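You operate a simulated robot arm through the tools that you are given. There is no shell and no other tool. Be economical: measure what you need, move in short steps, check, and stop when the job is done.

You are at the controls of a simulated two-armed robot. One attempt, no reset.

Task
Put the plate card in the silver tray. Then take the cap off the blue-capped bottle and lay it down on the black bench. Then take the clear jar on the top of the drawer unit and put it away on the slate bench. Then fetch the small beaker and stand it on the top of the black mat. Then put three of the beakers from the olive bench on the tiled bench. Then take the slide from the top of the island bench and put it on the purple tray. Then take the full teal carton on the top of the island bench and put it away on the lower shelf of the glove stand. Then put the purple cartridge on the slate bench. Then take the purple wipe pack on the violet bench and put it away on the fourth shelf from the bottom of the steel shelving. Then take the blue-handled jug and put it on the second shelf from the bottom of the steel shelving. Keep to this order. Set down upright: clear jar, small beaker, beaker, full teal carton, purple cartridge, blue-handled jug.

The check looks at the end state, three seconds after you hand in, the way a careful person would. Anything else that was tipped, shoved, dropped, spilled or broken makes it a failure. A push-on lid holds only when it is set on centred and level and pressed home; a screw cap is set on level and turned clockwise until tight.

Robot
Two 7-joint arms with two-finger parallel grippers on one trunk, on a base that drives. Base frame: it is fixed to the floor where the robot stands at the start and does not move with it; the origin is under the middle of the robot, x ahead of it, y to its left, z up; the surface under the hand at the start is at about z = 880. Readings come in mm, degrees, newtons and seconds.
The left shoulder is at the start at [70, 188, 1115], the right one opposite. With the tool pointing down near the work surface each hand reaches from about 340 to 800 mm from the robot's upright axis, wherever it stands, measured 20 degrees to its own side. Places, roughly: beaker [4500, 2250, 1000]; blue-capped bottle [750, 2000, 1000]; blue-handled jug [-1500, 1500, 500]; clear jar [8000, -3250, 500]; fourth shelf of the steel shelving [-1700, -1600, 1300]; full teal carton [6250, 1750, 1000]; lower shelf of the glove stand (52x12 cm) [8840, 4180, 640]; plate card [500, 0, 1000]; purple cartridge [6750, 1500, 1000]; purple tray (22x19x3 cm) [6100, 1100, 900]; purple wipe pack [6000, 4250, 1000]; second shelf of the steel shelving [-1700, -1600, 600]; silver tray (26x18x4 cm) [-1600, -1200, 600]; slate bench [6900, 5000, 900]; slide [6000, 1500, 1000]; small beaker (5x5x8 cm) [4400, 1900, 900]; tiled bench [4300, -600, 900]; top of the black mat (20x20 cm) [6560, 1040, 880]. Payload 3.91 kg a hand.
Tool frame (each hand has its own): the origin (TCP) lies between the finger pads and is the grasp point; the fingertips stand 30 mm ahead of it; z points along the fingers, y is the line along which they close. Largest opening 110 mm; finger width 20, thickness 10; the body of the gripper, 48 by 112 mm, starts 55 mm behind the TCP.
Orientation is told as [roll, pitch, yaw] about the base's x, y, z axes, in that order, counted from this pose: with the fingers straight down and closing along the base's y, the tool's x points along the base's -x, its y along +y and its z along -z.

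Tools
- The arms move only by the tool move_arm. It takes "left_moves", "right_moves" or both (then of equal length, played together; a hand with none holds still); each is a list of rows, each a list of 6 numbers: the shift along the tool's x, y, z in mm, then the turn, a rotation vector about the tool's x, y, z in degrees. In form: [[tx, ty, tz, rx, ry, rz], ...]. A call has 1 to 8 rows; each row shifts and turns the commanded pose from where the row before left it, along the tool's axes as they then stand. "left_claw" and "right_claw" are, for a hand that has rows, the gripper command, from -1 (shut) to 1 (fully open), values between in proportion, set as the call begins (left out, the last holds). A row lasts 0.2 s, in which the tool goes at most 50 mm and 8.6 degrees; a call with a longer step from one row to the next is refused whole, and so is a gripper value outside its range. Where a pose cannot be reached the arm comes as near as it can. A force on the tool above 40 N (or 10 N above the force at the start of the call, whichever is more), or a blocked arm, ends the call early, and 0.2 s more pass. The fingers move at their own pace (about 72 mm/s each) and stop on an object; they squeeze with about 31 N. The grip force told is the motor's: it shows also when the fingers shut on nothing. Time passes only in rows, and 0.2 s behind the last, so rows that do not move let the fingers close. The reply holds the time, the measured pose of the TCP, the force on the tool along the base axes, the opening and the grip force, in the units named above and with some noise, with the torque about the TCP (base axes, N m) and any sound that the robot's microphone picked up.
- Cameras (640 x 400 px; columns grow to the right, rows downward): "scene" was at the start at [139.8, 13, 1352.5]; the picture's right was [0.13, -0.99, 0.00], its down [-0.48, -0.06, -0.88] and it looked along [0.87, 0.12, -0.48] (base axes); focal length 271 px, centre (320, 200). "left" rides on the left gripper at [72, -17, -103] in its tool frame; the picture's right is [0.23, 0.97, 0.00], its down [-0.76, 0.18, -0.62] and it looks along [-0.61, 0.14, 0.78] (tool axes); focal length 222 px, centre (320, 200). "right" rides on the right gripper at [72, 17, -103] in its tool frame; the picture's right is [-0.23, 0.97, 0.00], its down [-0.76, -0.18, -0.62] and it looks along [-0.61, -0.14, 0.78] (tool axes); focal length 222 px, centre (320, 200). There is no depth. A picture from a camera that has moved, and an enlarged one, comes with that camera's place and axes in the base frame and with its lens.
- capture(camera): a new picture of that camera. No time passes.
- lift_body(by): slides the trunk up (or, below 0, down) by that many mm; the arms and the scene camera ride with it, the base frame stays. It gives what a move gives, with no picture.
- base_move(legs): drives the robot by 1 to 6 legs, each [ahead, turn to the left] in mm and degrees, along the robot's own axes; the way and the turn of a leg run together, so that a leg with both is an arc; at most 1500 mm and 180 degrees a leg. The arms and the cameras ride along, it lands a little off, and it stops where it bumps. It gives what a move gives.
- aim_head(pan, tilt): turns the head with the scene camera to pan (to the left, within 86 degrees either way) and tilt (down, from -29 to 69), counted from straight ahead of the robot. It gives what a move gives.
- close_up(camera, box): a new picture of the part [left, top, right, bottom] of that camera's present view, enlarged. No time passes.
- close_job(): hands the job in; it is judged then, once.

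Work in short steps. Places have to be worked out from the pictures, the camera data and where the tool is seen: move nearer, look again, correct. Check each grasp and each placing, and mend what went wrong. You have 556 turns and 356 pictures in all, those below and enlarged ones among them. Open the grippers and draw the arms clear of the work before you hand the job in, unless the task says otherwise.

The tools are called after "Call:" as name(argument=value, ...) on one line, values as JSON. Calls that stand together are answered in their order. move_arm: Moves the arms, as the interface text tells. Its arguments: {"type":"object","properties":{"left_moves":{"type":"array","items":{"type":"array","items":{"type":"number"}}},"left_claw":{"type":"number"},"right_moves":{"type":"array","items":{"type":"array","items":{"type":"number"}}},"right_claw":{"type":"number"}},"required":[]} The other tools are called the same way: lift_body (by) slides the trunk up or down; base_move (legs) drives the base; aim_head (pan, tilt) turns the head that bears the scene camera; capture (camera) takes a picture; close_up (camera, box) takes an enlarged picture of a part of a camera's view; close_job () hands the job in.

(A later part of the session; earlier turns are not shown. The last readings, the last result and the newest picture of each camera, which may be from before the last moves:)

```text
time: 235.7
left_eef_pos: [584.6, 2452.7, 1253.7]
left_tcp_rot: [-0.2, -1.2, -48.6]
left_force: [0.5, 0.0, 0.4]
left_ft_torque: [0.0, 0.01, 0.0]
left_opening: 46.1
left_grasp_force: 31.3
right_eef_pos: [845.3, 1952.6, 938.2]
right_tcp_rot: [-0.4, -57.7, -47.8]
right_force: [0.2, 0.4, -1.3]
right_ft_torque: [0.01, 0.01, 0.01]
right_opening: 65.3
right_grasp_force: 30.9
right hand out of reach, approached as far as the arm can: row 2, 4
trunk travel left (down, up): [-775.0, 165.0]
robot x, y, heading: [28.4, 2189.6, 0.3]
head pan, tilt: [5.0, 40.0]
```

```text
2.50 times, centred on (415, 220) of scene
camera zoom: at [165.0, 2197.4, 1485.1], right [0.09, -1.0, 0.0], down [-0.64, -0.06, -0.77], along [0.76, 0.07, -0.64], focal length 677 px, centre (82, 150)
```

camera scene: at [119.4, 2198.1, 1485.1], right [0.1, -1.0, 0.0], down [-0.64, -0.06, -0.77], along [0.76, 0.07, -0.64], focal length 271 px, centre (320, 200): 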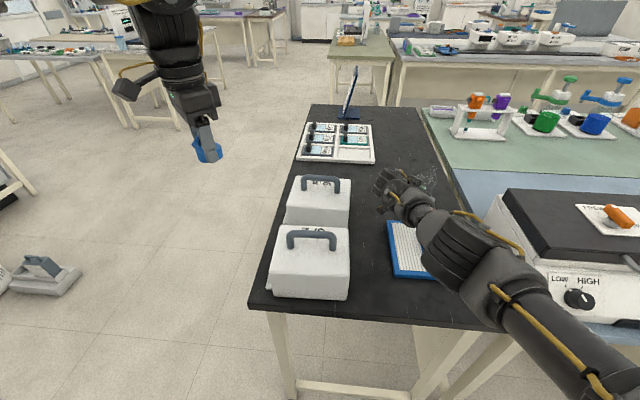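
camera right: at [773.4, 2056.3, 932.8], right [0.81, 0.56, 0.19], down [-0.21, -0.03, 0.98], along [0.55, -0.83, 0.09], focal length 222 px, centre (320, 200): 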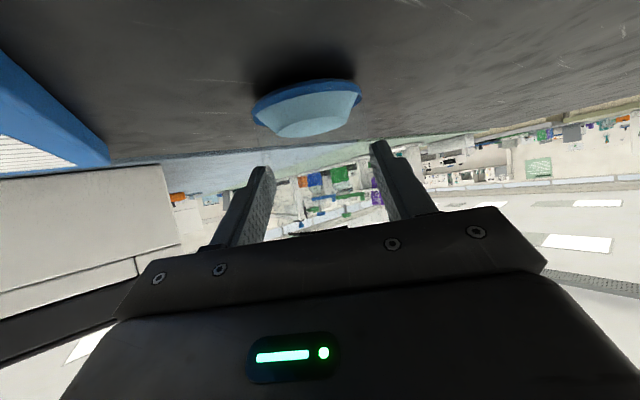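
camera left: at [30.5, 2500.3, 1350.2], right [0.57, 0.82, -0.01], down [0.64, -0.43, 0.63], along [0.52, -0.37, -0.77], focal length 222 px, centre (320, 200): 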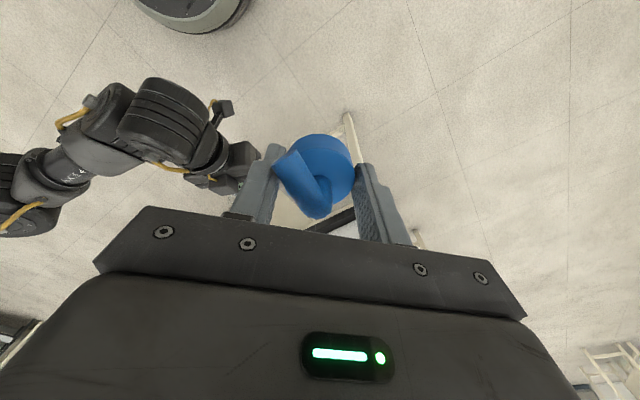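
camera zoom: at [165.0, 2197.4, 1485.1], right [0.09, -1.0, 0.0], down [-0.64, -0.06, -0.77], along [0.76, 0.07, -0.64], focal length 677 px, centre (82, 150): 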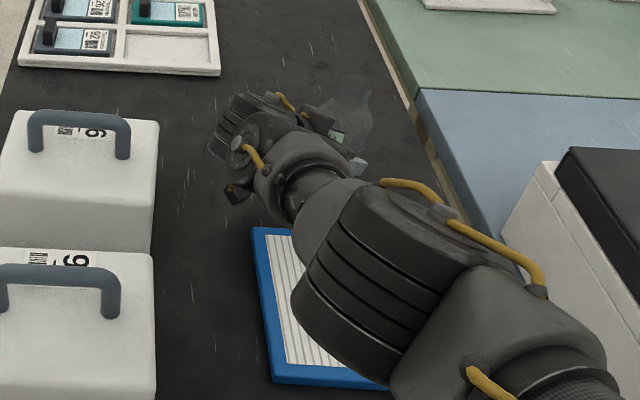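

The trunk reads slightly tilted; the elbow may be touching the pad's handle. I'll raise the hand to check.

Call:
move_arm(right_moves=[[-25, 0, -16, 0, 0, 0], [-33, 0, -22, 0, 0, 0], [-33, 0, -22, 0, 0, 0], [-20, 0, -13, 0, 0, 0]])

Call:
aim_head(pan=-15, tilt=50)

Call:
capture(camera="scene")

```text
time: 236.7
left_eef_pos: [584.9, 2452.0, 1252.4]
left_tcp_rot: [-0.2, -1.3, -48.6]
left_force: [-1.1, -0.6, -0.3]
left_ft_torque: [-0.03, -0.01, 0.03]
left_opening: 46.1
left_grasp_force: 30.6
right_eef_pos: [844.7, 1954.4, 1068.5]
right_tcp_rot: [-0.5, -57.6, -47.7]
right_force: [-0.2, 0.3, -0.8]
right_ft_torque: [0.04, 0.02, -0.01]
right_opening: 64.8
right_grasp_force: 31.1
trunk travel left (down, up): [-775.0, 165.0]
robot x, y, heading: [31.1, 2193.4, 0.4]
head pan, tilt: [5.0, 40.0]
```

```text
time: 237.6
left_eef_pos: [585.6, 2452.2, 1254.0]
left_tcp_rot: [-0.3, -1.2, -48.6]
left_force: [-0.1, -0.9, -1.0]
left_ft_torque: [-0.02, -0.01, -0.01]
left_opening: 46.0
left_grasp_force: 30.9
right_eef_pos: [846.5, 1954.2, 1067.6]
right_tcp_rot: [-0.4, -57.5, -47.7]
right_force: [-0.3, -0.3, -1.0]
right_ft_torque: [0.04, 0.04, 0.02]
right_opening: 64.8
right_grasp_force: 31.0
trunk travel left (down, up): [-775.0, 165.0]
robot x, y, heading: [31.6, 2186.2, 0.4]
head pan, tilt: [-15.0, 50.0]
```

```text
216 pictures are left
camera scene: at [155.7, 2170.4, 1470.9], right [-0.25, -0.97, 0.0], down [-0.74, 0.19, -0.64], along [0.62, -0.16, -0.77], focal length 271 px, centre (320, 200)
```

scene: 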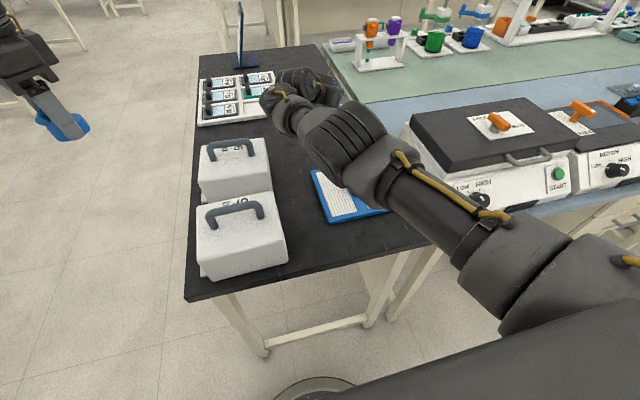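

No disturbance visible, so the tilt is only reading noise. I'll lower again, then creep to contact.

Call:
move_arm(right_moves=[[33, 0, 22, 0, 0, 0], [33, 0, 22, 0, 0, 0], [30, 0, 20, 0, 0, 0], [14, 0, 9, 0, 0, 0], [3, 0, 2, 0, 0, 0], [3, 0, 2, 0, 0, 0], [3, 0, 2, 0, 0, 0]])

Call:
capture(camera="right")

```text
time: 239.2
left_eef_pos: [582.7, 2455.3, 1253.0]
left_tcp_rot: [-0.2, -1.5, -48.5]
left_force: [-0.9, -0.6, -0.1]
left_ft_torque: [0.02, 0.0, -0.02]
left_opening: 46.1
left_grasp_force: 31.1
right_eef_pos: [844.2, 1951.0, 932.3]
right_tcp_rot: [0.0, -57.9, -48.0]
right_force: [5.5, 2.3, 19.3]
right_ft_torque: [-0.51, -0.59, 0.22]
right_opening: 65.7
right_grasp_force: 31.4
right hand out of reach, approached as far as the arm can: row 7
trunk travel left (down, up): [-775.0, 165.0]
robot x, y, heading: [28.7, 2189.0, 0.5]
head pan, tilt: [-15.0, 50.0]
```

```text
215 pictures are left
camera right: at [771.8, 2055.9, 926.9], right [0.8, 0.56, 0.19], down [-0.21, -0.03, 0.98], along [0.55, -0.83, 0.1], focal length 222 px, centre (320, 200)
```

right: 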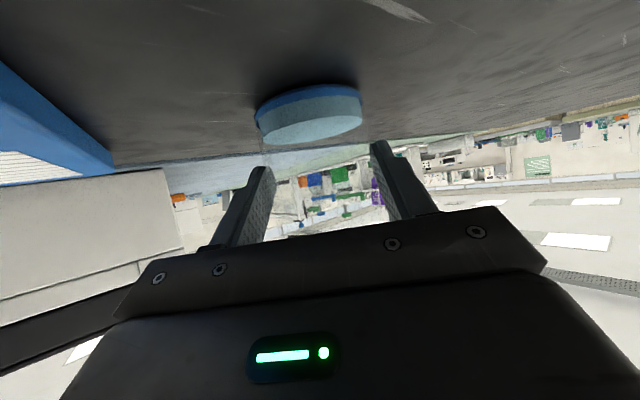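

Contact at 19 N and the bottle stands flush. I'll release and retract along the tool axis.

Call:
move_arm(right_moves=[[0, 0, 0, 0, 0, 0], [0, 0, 0, 0, 0, 0], [0, 0, 0, 0, 0, 0], [0, 0, -20, 0, 0, 0], [0, 0, -30, 0, 0, 0]], right_claw=1)

Call:
capture(camera="right")

```text
time: 240.4
left_eef_pos: [583.6, 2454.8, 1252.0]
left_tcp_rot: [-0.2, -1.3, -48.6]
left_force: [-0.4, -0.2, 0.4]
left_ft_torque: [0.03, -0.02, 0.01]
left_opening: 46.4
left_grasp_force: 31.4
right_eef_pos: [815.9, 1982.0, 956.5]
right_tcp_rot: [-0.3, -57.7, -47.8]
right_force: [-0.4, 0.1, -0.2]
right_ft_torque: [0.03, -0.02, -0.01]
right_opening: 110.0
right_grasp_force: 0.0
trunk travel left (down, up): [-775.0, 165.0]
robot x, y, heading: [31.3, 2187.8, 0.2]
head pan, tilt: [-15.0, 50.0]
```

```text
214 pictures are left
camera right: at [743.2, 2087.0, 951.4], right [0.81, 0.56, 0.19], down [-0.21, -0.03, 0.98], along [0.55, -0.83, 0.1], focal length 222 px, centre (320, 200)
```

right: 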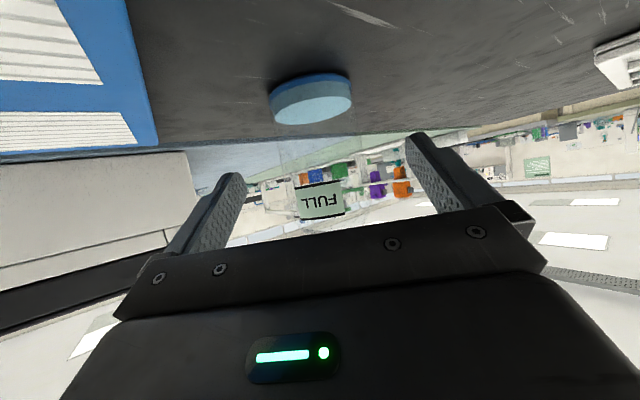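

The bottle stands free. I'll retract the right hand fully and raise it, then reposition to lay the cap on the bench.

Call:
move_arm(right_moves=[[0, 0, -45, 0, 0, 0], [-15, 0, -40, 0, 0, 0], [-30, 0, -30, 0, 0, 0], [-30, 0, -25, 0, 0, 0]])

Call:
base_move(legs=[[-170, 0]])

Call:
aim_head(pan=-5, tilt=40)

Call:
capture(camera="scene")

```text
time: 241.4
left_eef_pos: [583.4, 2452.3, 1252.8]
left_tcp_rot: [-0.2, -1.3, -48.6]
left_force: [0.2, -0.3, 0.1]
left_ft_torque: [0.0, -0.01, -0.02]
left_opening: 46.0
left_grasp_force: 30.7
right_eef_pos: [762.9, 2039.4, 1094.9]
right_tcp_rot: [-0.4, -57.7, -47.8]
right_force: [0.6, -0.8, -0.9]
right_ft_torque: [-0.02, -0.02, 0.0]
right_opening: 110.2
right_grasp_force: 0.2
trunk travel left (down, up): [-775.0, 165.0]
robot x, y, heading: [31.8, 2191.2, 0.7]
head pan, tilt: [-15.0, 50.0]
```

```text
time: 242.8
left_eef_pos: [415.4, 2451.0, 1252.7]
left_tcp_rot: [-0.1, -1.2, -48.7]
left_force: [0.3, 0.2, -0.1]
left_ft_torque: [-0.04, 0.02, -0.04]
left_opening: 46.0
left_grasp_force: 30.9
right_eef_pos: [593.1, 2037.6, 1091.4]
right_tcp_rot: [-0.4, -57.6, -47.7]
right_force: [-0.2, -0.1, -0.6]
right_ft_torque: [0.05, -0.03, 0.01]
right_opening: 109.9
right_grasp_force: 0.0
trunk travel left (down, up): [-775.0, 165.0]
robot x, y, heading: [-141.4, 2189.2, 0.5]
head pan, tilt: [-15.0, 50.0]
```

```text
time: 243.6
left_eef_pos: [413.6, 2451.2, 1253.1]
left_tcp_rot: [-0.3, -1.2, -48.6]
left_force: [0.9, -0.2, 0.1]
left_ft_torque: [-0.01, 0.01, 0.0]
left_opening: 45.9
left_grasp_force: 30.5
right_eef_pos: [591.5, 2037.0, 1094.6]
right_tcp_rot: [-0.4, -57.7, -47.7]
right_force: [0.1, 1.0, -0.6]
right_ft_torque: [0.02, 0.01, 0.0]
right_opening: 109.8
right_grasp_force: 0.0
trunk travel left (down, up): [-775.0, 165.0]
robot x, y, heading: [-139.3, 2189.1, 0.5]
head pan, tilt: [-5.0, 40.0]
```

```text
213 pictures are left
camera scene: at [-5.8, 2181.7, 1485.1], right [-0.08, -1.0, 0.0], down [-0.64, 0.05, -0.77], along [0.76, -0.06, -0.64], focal length 271 px, centre (320, 200)
```

scene: 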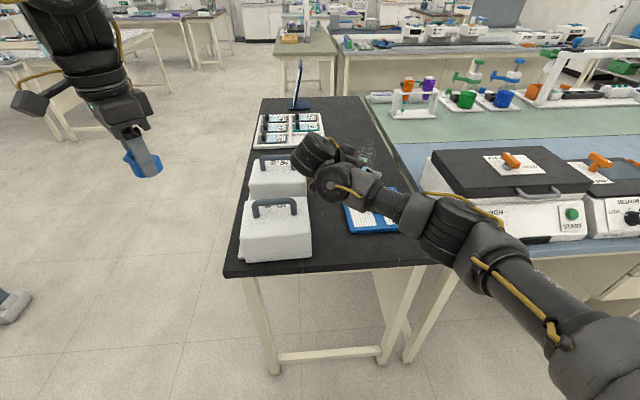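

A free spot for the cap is ≈[480,2075], right of the front box. First I move the right hand away and restore it to tool-down.

Call:
move_arm(right_moves=[[-31, -33, 24, 0, 0, 0], [-31, -33, 24, 0, 0, 0], [-31, -33, 24, 0, 0, 0], [0, 0, 0, 0, 8, 0], [0, 0, 0, 0, 8, 0], [0, 0, 0, 0, 8, 0], [0, 0, 0, 0, 8, 0], [0, 0, 0, 0, 8, 0]])

Call:
move_arm(right_moves=[[0, 0, -10, 0, 8, 0], [0, 0, -10, 0, 8, 0], [0, 0, 0, 0, 1.5, -8], [0, 0, 0, 0, 0, -8], [0, 0, 0, 0, 0, -8], [0, 0, 0, 0, 0, -8]])

Call:
capture(camera="scene")

```text
refused: row 1 steps farther than a row can; nothing moved
```

```text
time: 244.9
left_eef_pos: [414.4, 2450.3, 1253.0]
left_tcp_rot: [-0.2, -1.2, -48.7]
left_force: [0.4, 0.3, -0.4]
left_ft_torque: [-0.01, 0.01, -0.02]
left_opening: 46.3
left_grasp_force: 31.2
right_eef_pos: [581.9, 2049.7, 1103.9]
right_tcp_rot: [-24.6, -32.8, -8.6]
right_force: [0.9, -0.6, -0.1]
right_ft_torque: [0.0, 0.02, 0.03]
right_opening: 109.9
right_grasp_force: 0.1
trunk travel left (down, up): [-775.0, 165.0]
robot x, y, heading: [-141.6, 2185.8, 0.4]
head pan, tilt: [-5.0, 40.0]
```

```text
212 pictures are left
camera scene: at [-5.1, 2181.6, 1485.0], right [-0.08, -1.0, 0.0], down [-0.64, 0.05, -0.77], along [0.76, -0.06, -0.64], focal length 271 px, centre (320, 200)
```

scene: 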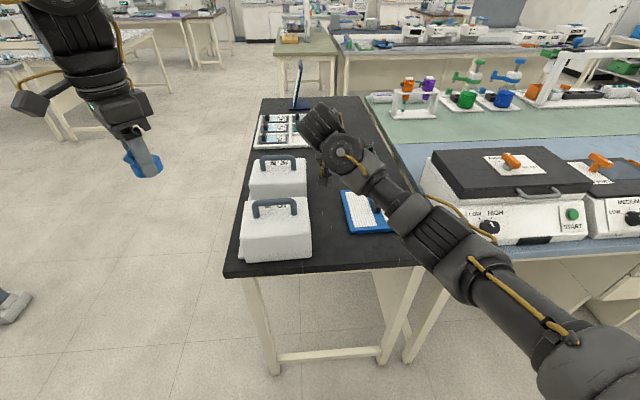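

The first call was refused, so the hand is half-turned. I'll undo the roll and then pitch down properly.

Call:
move_arm(right_moves=[[0, 0, -5, 0, 0, 8], [0, 0, -5, 0, 0, 8], [0, 0, -5, 0, 0, 8], [0, 0, -5, 0, 0, 8], [0, -10, 0, 0, 8, 0], [0, -10, 0, 0, 8, 0], [0, -10, 0, 0, 8, 0], [0, -10, 0, 0, 8, 0]])

Call:
capture(camera="scene")

```text
time: 246.8
left_eef_pos: [414.1, 2450.7, 1252.0]
left_tcp_rot: [-0.2, -1.2, -48.7]
left_force: [0.6, 0.3, 0.0]
left_ft_torque: [0.01, -0.02, -0.03]
left_opening: 46.1
left_grasp_force: 30.7
right_eef_pos: [569.1, 1968.1, 1028.9]
right_tcp_rot: [-0.4, -8.1, -48.1]
right_force: [0.2, -0.3, -0.3]
right_ft_torque: [0.01, 0.02, -0.02]
right_opening: 110.0
right_grasp_force: 0.1
right hand out of reach, approached as far as the arm can: row 4, 5, 6, 7, 8
trunk travel left (down, up): [-775.0, 165.0]
robot x, y, heading: [-138.5, 2186.6, 0.3]
head pan, tilt: [-5.0, 40.0]
```

```text
211 pictures are left
camera scene: at [-4.5, 2180.9, 1485.0], right [-0.08, -1.0, 0.0], down [-0.64, 0.05, -0.77], along [0.76, -0.06, -0.64], focal length 271 px, centre (320, 200)
```

scene: 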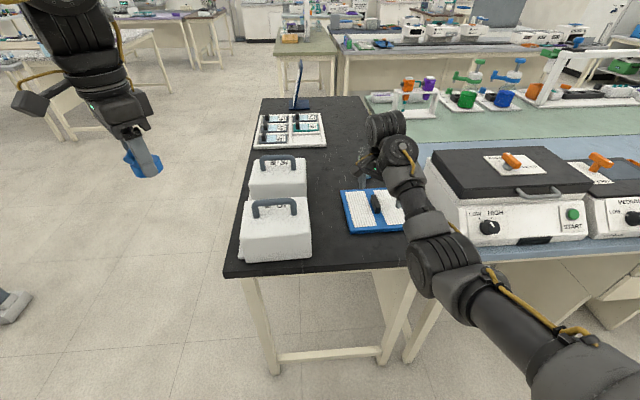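

The arm is awkward again. I'll back into the aisle and re-fold the right arm in free space before laying the cap.

Call:
base_move(legs=[[-330, 0]])

Call:
move_arm(right_moves=[[0, -20, -40, 0, 0, 0], [0, -20, -40, 0, 0, 0], [0, -20, -40, 0, 0, 0], [0, -20, -40, 0, 0, 0]])

Call:
aim_head(pan=-25, tilt=35)

Call:
capture(camera="scene")

```text
time: 248.9
left_eef_pos: [98.0, 2449.6, 1251.7]
left_tcp_rot: [-0.2, -1.2, -48.5]
left_force: [0.3, 0.2, 0.2]
left_ft_torque: [-0.02, 0.01, 0.02]
left_opening: 45.8
left_grasp_force: 30.6
right_eef_pos: [253.8, 1968.5, 1028.2]
right_tcp_rot: [-0.3, -8.2, -47.9]
right_force: [-0.1, 0.4, -0.6]
right_ft_torque: [0.02, -0.01, 0.02]
right_opening: 110.0
right_grasp_force: 0.0
trunk travel left (down, up): [-775.0, 165.0]
robot x, y, heading: [-456.1, 2180.9, 0.7]
head pan, tilt: [-5.0, 40.0]
```

```text
time: 249.9
left_eef_pos: [97.7, 2449.5, 1252.1]
left_tcp_rot: [-0.2, -1.2, -48.5]
left_force: [0.4, 0.2, 0.2]
left_ft_torque: [0.0, -0.02, -0.01]
left_opening: 45.9
left_grasp_force: 30.9
right_eef_pos: [264.9, 1947.2, 1054.0]
right_tcp_rot: [-0.3, -8.1, -47.9]
right_force: [-0.9, -0.5, -0.3]
right_ft_torque: [0.02, -0.01, 0.01]
right_opening: 110.1
right_grasp_force: 0.0
right hand out of reach, approached as far as the arm can: row 1, 2, 3, 4
trunk travel left (down, up): [-775.0, 165.0]
robot x, y, heading: [-460.6, 2181.2, 0.8]
head pan, tilt: [-5.0, 40.0]
```

```text
time: 250.7
left_eef_pos: [97.6, 2450.5, 1252.9]
left_tcp_rot: [-0.2, -1.2, -48.5]
left_force: [-0.2, 0.7, -0.3]
left_ft_torque: [-0.02, 0.01, 0.03]
left_opening: 46.0
left_grasp_force: 30.9
right_eef_pos: [265.1, 1948.3, 1054.3]
right_tcp_rot: [-0.3, -8.3, -48.0]
right_force: [-0.5, -0.2, 0.1]
right_ft_torque: [-0.01, -0.03, 0.01]
right_opening: 110.3
right_grasp_force: 0.1
trunk travel left (down, up): [-775.0, 165.0]
robot x, y, heading: [-457.5, 2183.9, 0.5]
head pan, tilt: [-25.0, 35.0]
```

```text
210 pictures are left
camera scene: at [-325.9, 2149.8, 1492.6], right [-0.41, -0.91, 0.0], down [-0.52, 0.24, -0.82], along [0.75, -0.34, -0.57], focal length 271 px, centre (320, 200)
```

scene: 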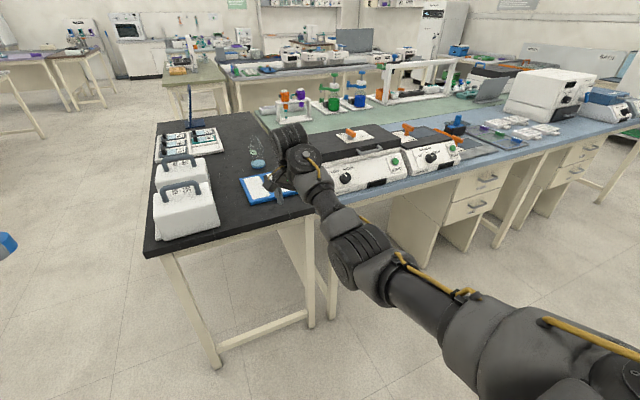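

The bottle stands well. I'll repeat the known re-fold: stretch the arm with the hand horizontal, roll it, retract, and pitch down.

Call:
move_arm(right_moves=[[-25, 0, 0, 0, -8, 0], [-25, 0, 0, 0, -8, 0], [-25, 0, 0, 0, -8, 0], [-25, 0, 0, 0, -8, 0], [-25, 0, 5, 0, -8, 0], [-25, 0, 10, 0, -8, 0], [-20, 0, 15, 0, -8, 0], [-20, 0, 20, 0, -8, 0]])

Call:
move_arm(right_moves=[[-10, 0, 30, 0, -8, 0], [0, 0, 40, 0, -8, 0], [0, 0, 45, 0, 0, 0], [0, 0, 45, 0, 0, 0], [0, 0, 45, 0, 0, 0]])

Call:
capture(camera="scene")

```text
time: 252.5
left_eef_pos: [97.3, 2450.8, 1251.9]
left_tcp_rot: [-0.2, -1.3, -48.6]
left_force: [0.4, -1.1, 0.0]
left_ft_torque: [0.02, -0.01, 0.02]
left_opening: 46.1
left_grasp_force: 30.5
right_eef_pos: [395.8, 1808.0, 1131.2]
right_tcp_rot: [-0.9, -72.3, -47.1]
right_force: [-0.1, -0.4, 0.7]
right_ft_torque: [0.0, -0.02, -0.01]
right_opening: 110.1
right_grasp_force: 0.1
trunk travel left (down, up): [-775.0, 165.0]
robot x, y, heading: [-457.3, 2185.6, 0.6]
head pan, tilt: [-25.0, 35.0]
```

```text
time: 253.7
left_eef_pos: [96.5, 2449.5, 1251.6]
left_tcp_rot: [-0.2, -1.3, -48.4]
left_force: [-0.5, -0.4, -0.3]
left_ft_torque: [0.02, 0.01, -0.02]
left_opening: 46.0
left_grasp_force: 31.1
right_eef_pos: [415.4, 1688.0, 1135.0]
right_tcp_rot: [-7.1, -88.1, -40.8]
right_force: [0.0, 0.4, -0.8]
right_ft_torque: [0.0, -0.01, -0.06]
right_opening: 110.4
right_grasp_force: 0.0
right hand out of reach, approached as far as the arm can: row 2, 3, 4, 5
trunk travel left (down, up): [-775.0, 165.0]
robot x, y, heading: [-456.0, 2187.1, 0.7]
head pan, tilt: [-25.0, 35.0]
```

```text
209 pictures are left
camera scene: at [-325.9, 2149.0, 1492.6], right [-0.41, -0.91, 0.0], down [-0.52, 0.24, -0.82], along [0.75, -0.34, -0.57], focal length 271 px, centre (320, 200)
```

scene: 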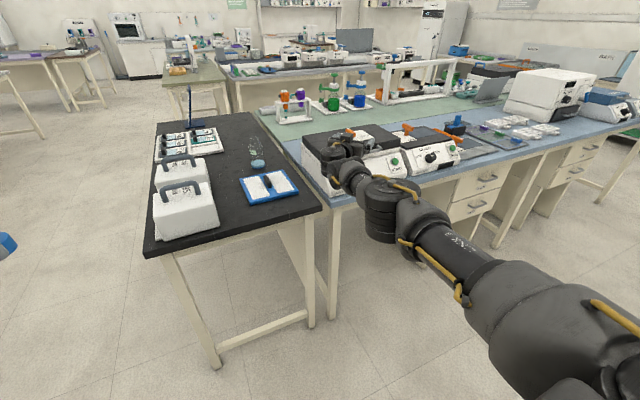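

Now roll the hand in this stretched pose.

Call:
move_arm(right_moves=[[0, 0, 0, 0, 0, -8.5], [0, 0, 0, 0, 0, -8.5], [0, 0, 0, 0, 0, -8.5], [0, 0, 0, 0, 0, -8.5], [0, 0, 0, 0, 0, -8.5], [0, 0, 0, 0, 0, -8.5], [0, 0, 0, 0, 0, -8.5], [0, 0, 0, 0, 0, -8.5]])

Call:
move_arm(right_moves=[[0, 0, 0, 0, 0, -8.5], [0, 0, 0, 0, 0, -8.5], [0, 0, 0, 0, 0, -8.5], [0, 0, 0, 0, 0, -8.5], [0, 0, 0, 0, 0, -8.5], [0, 0, 0, 0, 0, -8.5], [0, 0, 0, 0, 0, -8.5], [0, 0, 0, 0, 0, -8.5]])

Call:
capture(camera="scene")

```text
time: 255.5
left_eef_pos: [97.5, 2450.4, 1252.4]
left_tcp_rot: [-0.2, -1.2, -48.6]
left_force: [0.0, 0.9, -0.8]
left_ft_torque: [0.03, 0.0, 0.03]
left_opening: 45.9
left_grasp_force: 30.9
right_eef_pos: [416.1, 1688.0, 1134.6]
right_tcp_rot: [-88.1, -21.6, 41.3]
right_force: [-0.4, -1.0, 0.8]
right_ft_torque: [-0.03, 0.01, 0.04]
right_opening: 110.2
right_grasp_force: 0.1
trunk travel left (down, up): [-775.0, 165.0]
robot x, y, heading: [-454.0, 2184.2, 0.6]
head pan, tilt: [-25.0, 35.0]
```

```text
time: 257.3
left_eef_pos: [97.7, 2449.9, 1252.7]
left_tcp_rot: [-0.2, -1.2, -48.5]
left_force: [0.2, 0.1, 0.3]
left_ft_torque: [0.0, -0.02, -0.06]
left_opening: 46.0
left_grasp_force: 31.4
right_eef_pos: [416.7, 1688.1, 1133.1]
right_tcp_rot: [-87.3, 46.4, 43.9]
right_force: [0.0, 0.5, -0.3]
right_ft_torque: [0.01, 0.01, 0.04]
right_opening: 110.0
right_grasp_force: 0.1
trunk travel left (down, up): [-775.0, 165.0]
robot x, y, heading: [-455.1, 2181.3, 0.5]
head pan, tilt: [-25.0, 35.0]
```

```text
208 pictures are left
camera scene: at [-325.8, 2149.2, 1492.6], right [-0.41, -0.91, 0.0], down [-0.52, 0.24, -0.82], along [0.75, -0.34, -0.57], focal length 271 px, centre (320, 200)
```

scene: 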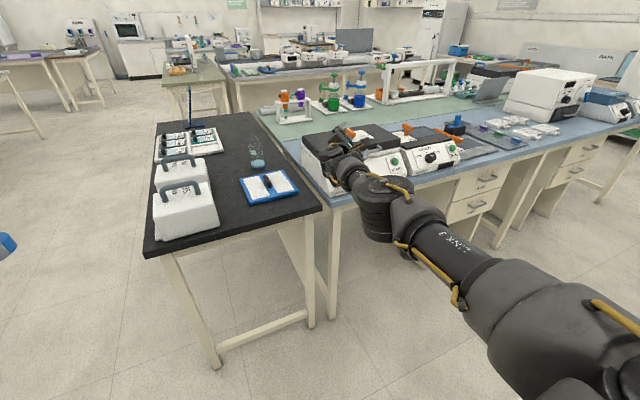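

Call:
move_arm(right_moves=[[0, 0, 0, 0, 0, -8.5], [0, 0, 0, 0, 0, -8.5], [0, 0, 0, 0, 0, -8.5], [0, 0, 0, 0, 0, -8.5], [0, 0, 0, 0, 0, -8.5], [0, 0, -40, 0, 0, 0], [0, 0, -45, 0, 0, 0], [0, 0, -45, 0, 0, 0]])

Call:
capture(camera="scene")

```text
time: 259.1
left_eef_pos: [99.2, 2450.1, 1252.5]
left_tcp_rot: [-0.2, -1.2, -48.5]
left_force: [-0.1, 0.0, -0.7]
left_ft_torque: [-0.02, 0.01, -0.03]
left_opening: 46.2
left_grasp_force: 30.3
right_eef_pos: [328.5, 1780.7, 1138.9]
right_tcp_rot: [-37.2, 87.8, 95.0]
right_force: [-0.7, -0.5, -0.6]
right_ft_torque: [0.0, -0.02, 0.01]
right_opening: 110.0
right_grasp_force: 0.0
trunk travel left (down, up): [-775.0, 165.0]
robot x, y, heading: [-454.5, 2182.5, 0.5]
head pan, tilt: [-25.0, 35.0]
```

```text
207 pictures are left
camera scene: at [-325.8, 2150.3, 1492.7], right [-0.41, -0.91, 0.0], down [-0.52, 0.24, -0.82], along [0.75, -0.34, -0.57], focal length 271 px, centre (320, 200)
```

scene: 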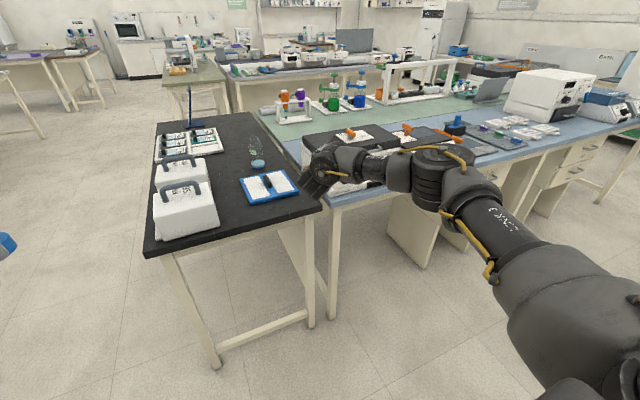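

Elbow is out to the right again. Pitch the hand down about the TCP.

Call:
move_arm(right_moves=[[0, 0, -10, 0, -8, 0], [0, 0, -10, 0, -8, 0], [0, 0, -10, 0, -8, 0], [0, 0, -10, 0, -8, 0], [0, 0, -5, 0, -8, 0], [0, 0, -5, 0, -8, 0], [0, 0, -5, 0, -8, 0], [0, 0, -5, 0, -8, 0]])

Call:
move_arm(right_moves=[[0, 0, 0, 0, -8, 0], [0, 0, 0, 0, -8, 0], [0, 0, 0, 0, -8, 0], [0, 0, 0, 0, 0, 8.5], [0, 0, 0, 0, 0, 8.5], [0, 0, 0, 0, 0, 8.5], [0, 0, 0, 0, 0, 8.5], [0, 0, 0, 0, 0, 8.5]])

Call:
capture(camera="scene")

```text
time: 260.9
left_eef_pos: [97.3, 2450.0, 1252.5]
left_tcp_rot: [-0.3, -1.2, -48.5]
left_force: [0.2, 0.3, 0.5]
left_ft_torque: [0.01, -0.03, 0.01]
left_opening: 45.9
left_grasp_force: 31.1
right_eef_pos: [294.2, 1822.7, 1160.9]
right_tcp_rot: [-1.4, 24.1, 131.6]
right_force: [0.4, 0.0, -0.4]
right_ft_torque: [0.0, -0.01, 0.05]
right_opening: 110.0
right_grasp_force: 0.0
trunk travel left (down, up): [-775.0, 165.0]
robot x, y, heading: [-457.4, 2183.4, 0.7]
head pan, tilt: [-25.0, 35.0]
```

```text
time: 262.7
left_eef_pos: [96.7, 2449.9, 1252.2]
left_tcp_rot: [-0.2, -1.2, -48.5]
left_force: [-0.6, 0.3, 0.2]
left_ft_torque: [0.01, 0.01, -0.02]
left_opening: 46.0
left_grasp_force: 30.2
right_eef_pos: [294.4, 1822.3, 1161.3]
right_tcp_rot: [-1.0, -0.7, 89.3]
right_force: [-0.2, 0.1, -0.2]
right_ft_torque: [-0.01, 0.01, -0.02]
right_opening: 110.1
right_grasp_force: 0.0
trunk travel left (down, up): [-775.0, 165.0]
robot x, y, heading: [-454.7, 2189.3, 0.5]
head pan, tilt: [-25.0, 35.0]
```

```text
206 pictures are left
camera scene: at [-325.8, 2149.5, 1492.6], right [-0.41, -0.91, 0.0], down [-0.52, 0.24, -0.82], along [0.75, -0.34, -0.57], focal length 271 px, centre (320, 200)
```

scene: 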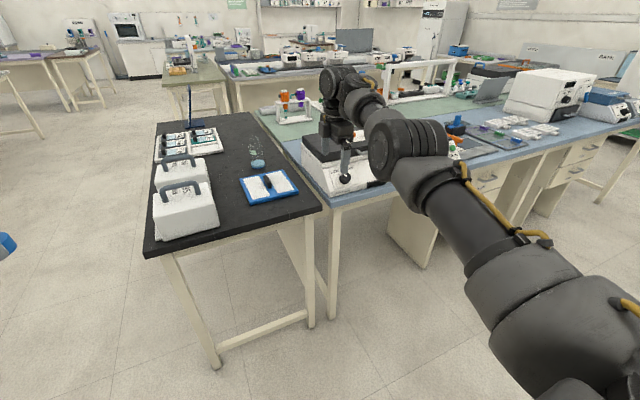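

Unwind the remaining yaw.

Call:
move_arm(right_moves=[[0, 0, 0, 0, 0, 8.5], [0, 0, 0, 0, 0, 8.5], [0, 0, 0, 0, 0, 8.5], [0, 0, 0, 0, 0, 8.5], [0, 0, 0, 0, 0, 8.5], [0, 0, 0, 0, 0, 8.5], [0, 0, 0, 0, 0, 8.5], [0, 0, 0, 0, 0, 8.5]])

Call:
move_arm(right_moves=[[0, 0, 0, 0, 0, 8.5], [20, -20, -30, 0, 0, 8.5], [20, -20, -30, 0, 0, 0], [20, -20, -30, 0, 0, 0], [20, 0, -20, 0, 0, 0]])

Call:
capture(camera="scene")

```text
time: 264.3
left_eef_pos: [96.7, 2450.2, 1251.4]
left_tcp_rot: [-0.2, -1.2, -48.6]
left_force: [0.8, 0.0, 0.1]
left_ft_torque: [0.01, -0.01, -0.03]
left_opening: 46.1
left_grasp_force: 30.5
right_eef_pos: [294.6, 1822.4, 1159.9]
right_tcp_rot: [-0.3, -1.6, 32.8]
right_force: [10.8, -6.3, -17.0]
right_ft_torque: [1.11, 0.06, 0.67]
right_opening: 109.7
right_grasp_force: 0.1
trunk travel left (down, up): [-775.0, 165.0]
robot x, y, heading: [-455.6, 2185.9, 0.5]
head pan, tilt: [-25.0, 35.0]
stopped in row 8 (right hand): the force on the tool passed its limit at 113 N (the readings are from after the stop); the commanded pose is now the measured one
```

```text
time: 264.6
left_eef_pos: [98.5, 2450.4, 1252.4]
left_tcp_rot: [-0.2, -1.2, -48.5]
left_force: [0.0, 0.3, -0.6]
left_ft_torque: [-0.02, -0.03, -0.03]
left_opening: 45.8
left_grasp_force: 30.9
right_eef_pos: [296.7, 1822.1, 1160.9]
right_tcp_rot: [-0.3, -1.8, 32.4]
right_force: [9.0, -4.8, -15.4]
right_ft_torque: [0.99, -0.03, 0.61]
right_opening: 109.9
right_grasp_force: 0.1
trunk travel left (down, up): [-775.0, 165.0]
robot x, y, heading: [-456.7, 2182.9, 0.6]
head pan, tilt: [-25.0, 35.0]
stopped in row 1 (right hand): the force on the tool passed its limit at 84 N (the readings are from after the stop); the commanded pose is now the measured one
```

```text
205 pictures are left
camera scene: at [-325.8, 2149.5, 1492.6], right [-0.41, -0.91, 0.0], down [-0.52, 0.24, -0.82], along [0.75, -0.34, -0.57], focal length 271 px, centre (320, 200)
```

scene: 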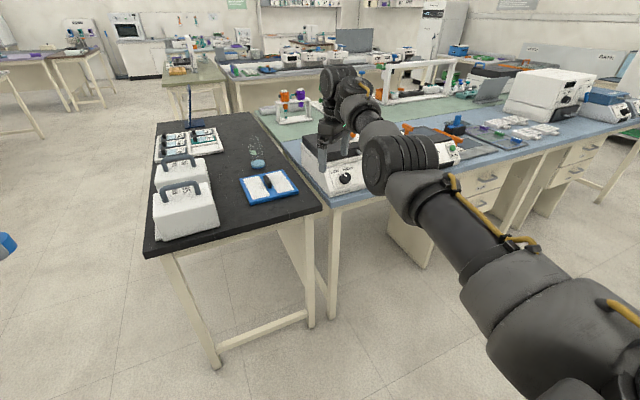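

A self-contact again, this time between camera and forearm. I'll back the yaw off, raise the hand and bring it to its own side, then continue.

Call:
move_arm(right_moves=[[0, 0, 0, 0, 0, -8.5], [0, 0, 0, 0, 0, -8.5], [0, 0, -30, 0, 0, -8.5], [0, 0, -30, 0, 0, 0], [0, 0, -30, 0, 0, 0], [0, 0, -20, 0, 0, 0]])

Call:
capture(camera="scene")

```text
time: 266.0
left_eef_pos: [96.0, 2451.4, 1251.9]
left_tcp_rot: [-0.2, -1.2, -48.5]
left_force: [-0.9, 0.5, 0.3]
left_ft_torque: [0.0, 0.01, -0.03]
left_opening: 46.1
left_grasp_force: 31.2
right_eef_pos: [280.0, 1821.9, 1256.3]
right_tcp_rot: [-1.1, -1.4, 57.8]
right_force: [-0.6, -0.2, -0.9]
right_ft_torque: [-0.02, -0.02, 0.02]
right_opening: 110.2
right_grasp_force: 0.0
right hand out of reach, approached as far as the arm can: row 4, 5
trunk travel left (down, up): [-775.0, 165.0]
robot x, y, heading: [-454.1, 2180.5, 0.5]
head pan, tilt: [-25.0, 35.0]
```

```text
204 pictures are left
camera scene: at [-326.6, 2150.6, 1492.7], right [-0.41, -0.91, 0.0], down [-0.52, 0.24, -0.82], along [0.75, -0.34, -0.57], focal length 271 px, centre (320, 200)
```

scene: 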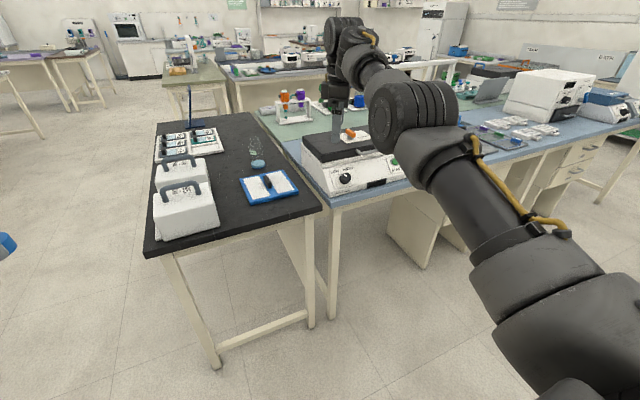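

Call:
move_arm(right_moves=[[5, 43, 0, 0, 0, 0], [5, 43, 0, 0, 0, 0], [5, 43, 0, 0, 0, 0], [5, 43, 0, 0, 0, 0], [5, 43, 0, 0, 0, 0], [0, 0, 0, 0, 0, 8], [0, 0, 0, 0, 0, 8], [0, 0, 0, 0, 0, 8]])

Call:
capture(camera="scene")

```text
time: 267.8
left_eef_pos: [98.3, 2449.5, 1251.4]
left_tcp_rot: [-0.3, -1.1, -48.5]
left_force: [-0.1, 0.2, -0.9]
left_ft_torque: [0.01, 0.03, -0.02]
left_opening: 45.9
left_grasp_force: 30.7
right_eef_pos: [280.7, 1821.7, 1255.3]
right_tcp_rot: [-0.3, -1.5, 33.8]
right_force: [0.9, 0.2, 0.0]
right_ft_torque: [0.0, -0.02, 0.02]
right_opening: 110.1
right_grasp_force: 0.1
right hand out of reach, approached as far as the arm can: row 1, 2, 3, 4, 5
trunk travel left (down, up): [-775.0, 165.0]
robot x, y, heading: [-458.8, 2185.1, 0.2]
head pan, tilt: [-25.0, 35.0]
```

```text
203 pictures are left
camera scene: at [-325.4, 2149.5, 1492.6], right [-0.41, -0.91, 0.0], down [-0.52, 0.24, -0.82], along [0.75, -0.34, -0.57], focal length 271 px, centre (320, 200)
```

scene: 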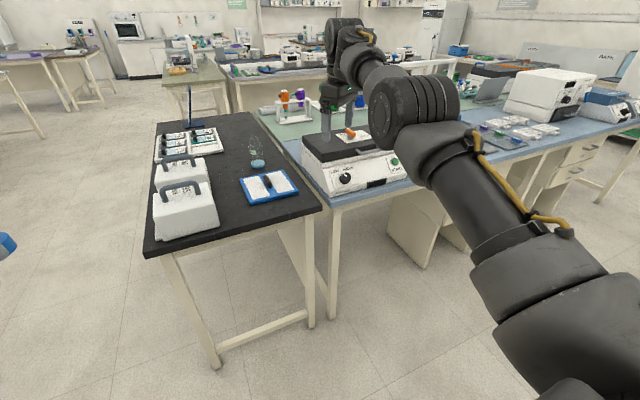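

Call:
move_arm(right_moves=[[0, 0, 15, 0, 0, 8], [0, 0, 15, 0, 0, 8], [0, 0, 0, 0, 0, 8], [0, 0, 0, 0, 0, 8], [0, 0, 0, 0, 0, 8], [0, 0, 0, 0, 0, 8]])

Call:
capture(camera="scene")

```text
time: 268.9
left_eef_pos: [97.1, 2449.9, 1251.8]
left_tcp_rot: [-0.2, -1.1, -48.5]
left_force: [0.4, -0.1, -0.6]
left_ft_torque: [-0.02, 0.02, -0.01]
left_opening: 46.1
left_grasp_force: 31.1
right_eef_pos: [283.8, 1819.9, 1224.5]
right_tcp_rot: [0.5, -2.0, 1.1]
right_force: [2.7, -0.9, -5.9]
right_ft_torque: [-0.11, -0.08, -0.12]
right_opening: 110.2
right_grasp_force: 0.0
trunk travel left (down, up): [-775.0, 165.0]
robot x, y, heading: [-459.9, 2185.5, 0.8]
head pan, tilt: [-25.0, 35.0]
stopped in row 5 (right hand): the force on the tool passed its limit at 75 N (the readings are from after the stop); the commanded pose is now the measured one
```

```text
202 pictures are left
camera scene: at [-325.4, 2149.6, 1492.6], right [-0.41, -0.91, 0.0], down [-0.52, 0.24, -0.82], along [0.75, -0.34, -0.57], focal length 271 px, centre (320, 200)
```

scene: 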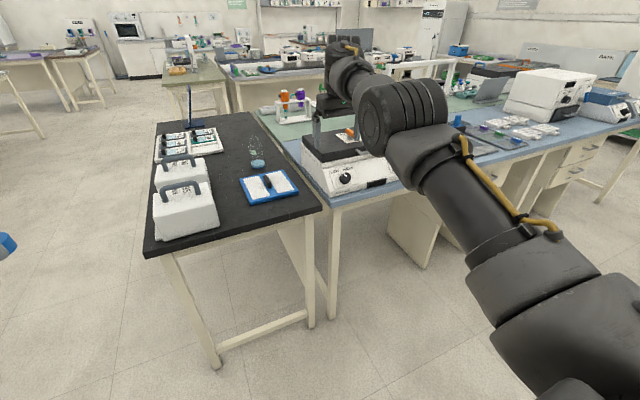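

Call:
move_arm(right_moves=[[0, 0, 0, 0, 0, -6], [0, 30, 20, 0, 0, 0], [10, 30, 20, 0, 0, 0], [10, 30, 20, 0, 0, 0], [10, 30, 20, 0, 0, 0], [10, 30, 0, 0, 0, 0]])

Call:
capture(camera="scene")

```text
time: 270.3
left_eef_pos: [97.5, 2451.9, 1251.8]
left_tcp_rot: [-0.2, -1.3, -48.6]
left_force: [-0.4, -0.2, -0.8]
left_ft_torque: [0.02, 0.0, 0.02]
left_opening: 46.0
left_grasp_force: 30.8
right_eef_pos: [242.9, 1969.6, 1141.8]
right_tcp_rot: [0.1, -2.0, 7.1]
right_force: [-0.1, 0.9, 0.3]
right_ft_torque: [-0.07, 0.01, 0.01]
right_opening: 109.7
right_grasp_force: 0.1
right hand out of reach, approached as far as the arm can: row 6
trunk travel left (down, up): [-775.0, 165.0]
robot x, y, heading: [-454.7, 2184.1, 0.7]
head pan, tilt: [-25.0, 35.0]
```

```text
201 pictures are left
camera scene: at [-326.2, 2151.8, 1492.7], right [-0.41, -0.91, 0.0], down [-0.52, 0.24, -0.82], along [0.75, -0.34, -0.57], focal length 271 px, centre (320, 200)
```

scene: 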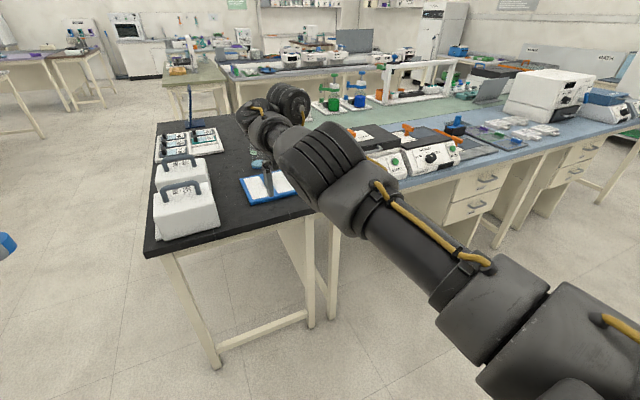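

Call:
move_arm(right_moves=[[0, 0, 0, 0, 0, 8], [0, 0, 0, 0, 0, 8], [0, 0, 0, 0, 0, 8], [0, 0, 0, 0, 0, 8], [0, 0, 0, 0, 0, 8]])

Call:
capture(camera="scene")

```text
time: 270.9
left_eef_pos: [98.0, 2450.1, 1251.4]
left_tcp_rot: [-0.2, -1.2, -48.6]
left_force: [0.4, 0.1, -0.3]
left_ft_torque: [-0.02, -0.01, 0.01]
left_opening: 46.0
left_grasp_force: 30.6
right_eef_pos: [243.4, 1965.4, 1142.0]
right_tcp_rot: [0.0, -2.0, -5.2]
right_force: [3.4, -12.7, -19.5]
right_ft_torque: [0.86, -1.0, 0.78]
right_opening: 109.9
right_grasp_force: 0.1
trunk travel left (down, up): [-775.0, 165.0]
robot x, y, heading: [-455.0, 2187.4, 0.4]
head pan, tilt: [-25.0, 35.0]
stopped in row 2 (right hand): the force on the tool passed its limit at 111 N (the readings are from after the stop); the commanded pose is now the measured one
```

```text
200 pictures are left
camera scene: at [-325.9, 2150.4, 1492.7], right [-0.41, -0.91, 0.0], down [-0.52, 0.24, -0.82], along [0.75, -0.34, -0.57], focal length 271 px, centre (320, 200)
```

scene: 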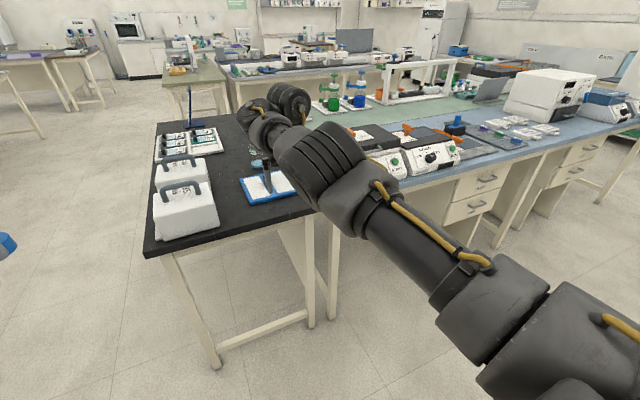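

The forearm slopes up toward the wrist here. I'll lower the hand in the free aisle so the wrist sits below the elbow, then turn the yaw further.

Call:
move_arm(right_moves=[[0, 0, 0, 0, 0, -6], [0, 0, 40, 0, 0, 0], [0, 0, 40, 0, 0, 0], [0, 0, 40, 0, 0, 0], [0, 0, 40, 0, 0, 0], [10, 0, 30, 0, 0, 8], [10, 0, 0, 0, 0, 8], [10, 0, 0, 0, 0, 8]])

Call:
capture(camera="scene")

```text
time: 272.6
left_eef_pos: [97.7, 2448.0, 1252.6]
left_tcp_rot: [-0.1, -1.0, -48.6]
left_force: [0.1, -0.4, 0.5]
left_ft_torque: [-0.01, 0.01, -0.01]
left_opening: 45.7
left_grasp_force: 31.3
right_eef_pos: [231.9, 1950.0, 947.6]
right_tcp_rot: [4.0, -2.0, -20.2]
right_force: [16.8, -9.5, -183.9]
right_ft_torque: [-6.68, -10.47, -0.07]
right_opening: 109.7
right_grasp_force: 0.1
right hand out of reach, approached as far as the arm can: row 8
trunk travel left (down, up): [-775.0, 165.0]
robot x, y, heading: [-452.5, 2186.3, 0.4]
head pan, tilt: [-25.0, 35.0]
stopped in row 8 (right hand): the force on the tool passed its limit at 360 N (the readings are from after the stop); the commanded pose is now the measured one
```

```text
199 pictures are left
camera scene: at [-325.6, 2146.9, 1492.6], right [-0.42, -0.91, 0.0], down [-0.52, 0.24, -0.82], along [0.74, -0.34, -0.57], focal length 271 px, centre (320, 200)
```

scene: 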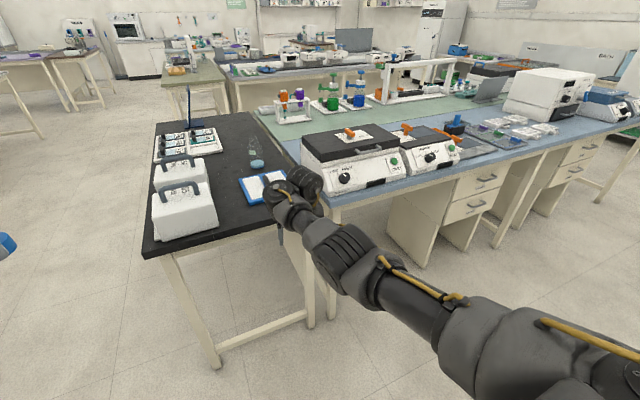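

The wrist and forearm pinch in this fold. I'll undo, then do the full re-fold exactly as the successful time: hand level with the shoulder, straight ahead.

Call:
move_arm(right_moves=[[0, 0, 0, 0, 0, -8], [0, 0, -20, 0, -8, 0], [-10, 0, -20, 0, -8, 0], [-20, 0, -20, 0, -8, 0], [-20, 0, -10, 0, -8, 0], [-25, 0, 0, 0, -8, 0], [-25, 0, 0, 0, -8, 0], [-25, 0, 0, 0, -8, 0]])

Call:
move_arm(right_moves=[[-25, 0, 0, 0, -8, 0], [-25, 0, 10, 0, -8, 0], [-25, 0, 10, 0, -8, 0], [-25, 0, 10, 0, -6, 0], [-30, 5, 0, 0, 0, 0], [-30, 5, 0, 0, 0, 0]])

Call:
capture(camera="scene")

```text
time: 272.8
left_eef_pos: [97.2, 2450.9, 1251.1]
left_tcp_rot: [-0.2, -1.3, -48.7]
left_force: [0.3, 0.6, -0.8]
left_ft_torque: [-0.06, 0.0, -0.01]
left_opening: 45.9
left_grasp_force: 31.8
right_eef_pos: [233.0, 1951.5, 948.8]
right_tcp_rot: [3.4, -2.6, -19.7]
right_force: [13.4, -14.4, -114.3]
right_ft_torque: [-3.34, -6.19, 0.34]
right_opening: 109.9
right_grasp_force: 0.0
trunk travel left (down, up): [-775.0, 165.0]
robot x, y, heading: [-457.0, 2182.7, 0.7]
head pan, tilt: [-25.0, 35.0]
stopped in row 1 (right hand): the force on the tool passed its limit at 232 N (the readings are from after the stop); the commanded pose is now the measured one
```

```text
time: 274.2
left_eef_pos: [98.4, 2448.2, 1252.8]
left_tcp_rot: [-0.2, -1.2, -48.6]
left_force: [-0.1, -0.2, -0.4]
left_ft_torque: [-0.02, 0.03, 0.0]
left_opening: 46.1
left_grasp_force: 31.1
right_eef_pos: [383.0, 1907.5, 979.1]
right_tcp_rot: [4.6, -32.2, -22.1]
right_force: [0.7, -0.1, 0.3]
right_ft_torque: [-0.02, -0.01, 0.0]
right_opening: 110.3
right_grasp_force: 0.0
trunk travel left (down, up): [-775.0, 165.0]
robot x, y, heading: [-456.2, 2186.8, 0.4]
head pan, tilt: [-25.0, 35.0]
```

```text
198 pictures are left
camera scene: at [-325.7, 2148.9, 1492.5], right [-0.42, -0.91, 0.0], down [-0.52, 0.24, -0.82], along [0.75, -0.34, -0.57], focal length 271 px, centre (320, 200)
```

scene: 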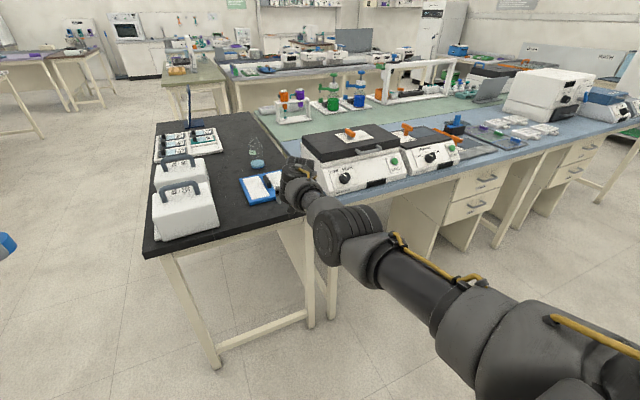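

Free again. I'll back off a little more, then raise and level the hand straight ahead.

Call:
base_move(legs=[[-130, 0]])

Call:
move_arm(right_moves=[[-20, 0, -35, 0, 0, 0], [-20, 0, -35, 0, -8, 0], [-25, 0, -30, 0, -8, 0], [-28, 0, -25, 0, -8, 0], [-30, 0, -20, 0, -8, 0], [-35, 0, -10, 0, -8, 0], [-35, 0, 0, 0, -8, 0], [-35, 0, 0, 0, -8, 0]])

Call:
capture(camera="scene")

```text
time: 275.5
left_eef_pos: [-30.2, 2448.1, 1252.2]
left_tcp_rot: [-0.3, -1.2, -48.7]
left_force: [-0.2, 0.1, 0.7]
left_ft_torque: [0.0, -0.02, -0.01]
left_opening: 46.0
left_grasp_force: 31.1
right_eef_pos: [252.5, 1905.3, 978.2]
right_tcp_rot: [4.5, -32.1, -22.2]
right_force: [-0.3, 0.0, 0.5]
right_ft_torque: [-0.02, 0.0, 0.01]
right_opening: 110.1
right_grasp_force: 0.1
trunk travel left (down, up): [-775.0, 165.0]
robot x, y, heading: [-586.3, 2184.8, 0.3]
head pan, tilt: [-25.0, 35.0]
```

```text
time: 277.3
left_eef_pos: [-30.2, 2447.3, 1252.3]
left_tcp_rot: [-0.1, -1.3, -48.9]
left_force: [0.0, -0.2, -0.4]
left_ft_torque: [0.0, 0.01, -0.04]
left_opening: 45.7
left_grasp_force: 31.5
right_eef_pos: [262.7, 1879.0, 1275.8]
right_tcp_rot: [66.6, -85.7, -86.3]
right_force: [-0.3, 0.6, 0.4]
right_ft_torque: [-0.01, -0.03, -0.02]
right_opening: 109.9
right_grasp_force: 0.1
trunk travel left (down, up): [-775.0, 165.0]
robot x, y, heading: [-583.3, 2183.2, 0.3]
head pan, tilt: [-25.0, 35.0]
```

```text
197 pictures are left
camera scene: at [-455.1, 2148.3, 1492.6], right [-0.42, -0.91, 0.0], down [-0.52, 0.24, -0.82], along [0.74, -0.34, -0.57], focal length 271 px, centre (320, 200)
```

scene: 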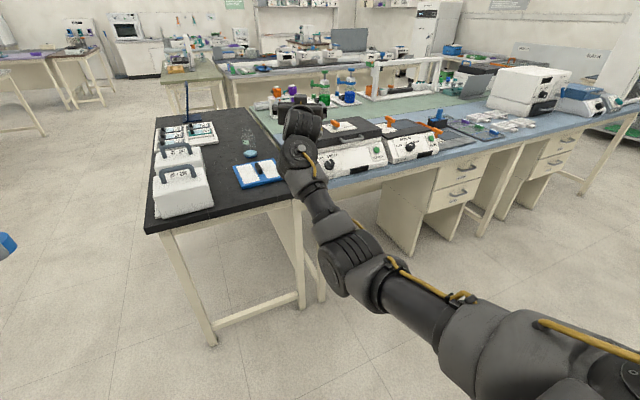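

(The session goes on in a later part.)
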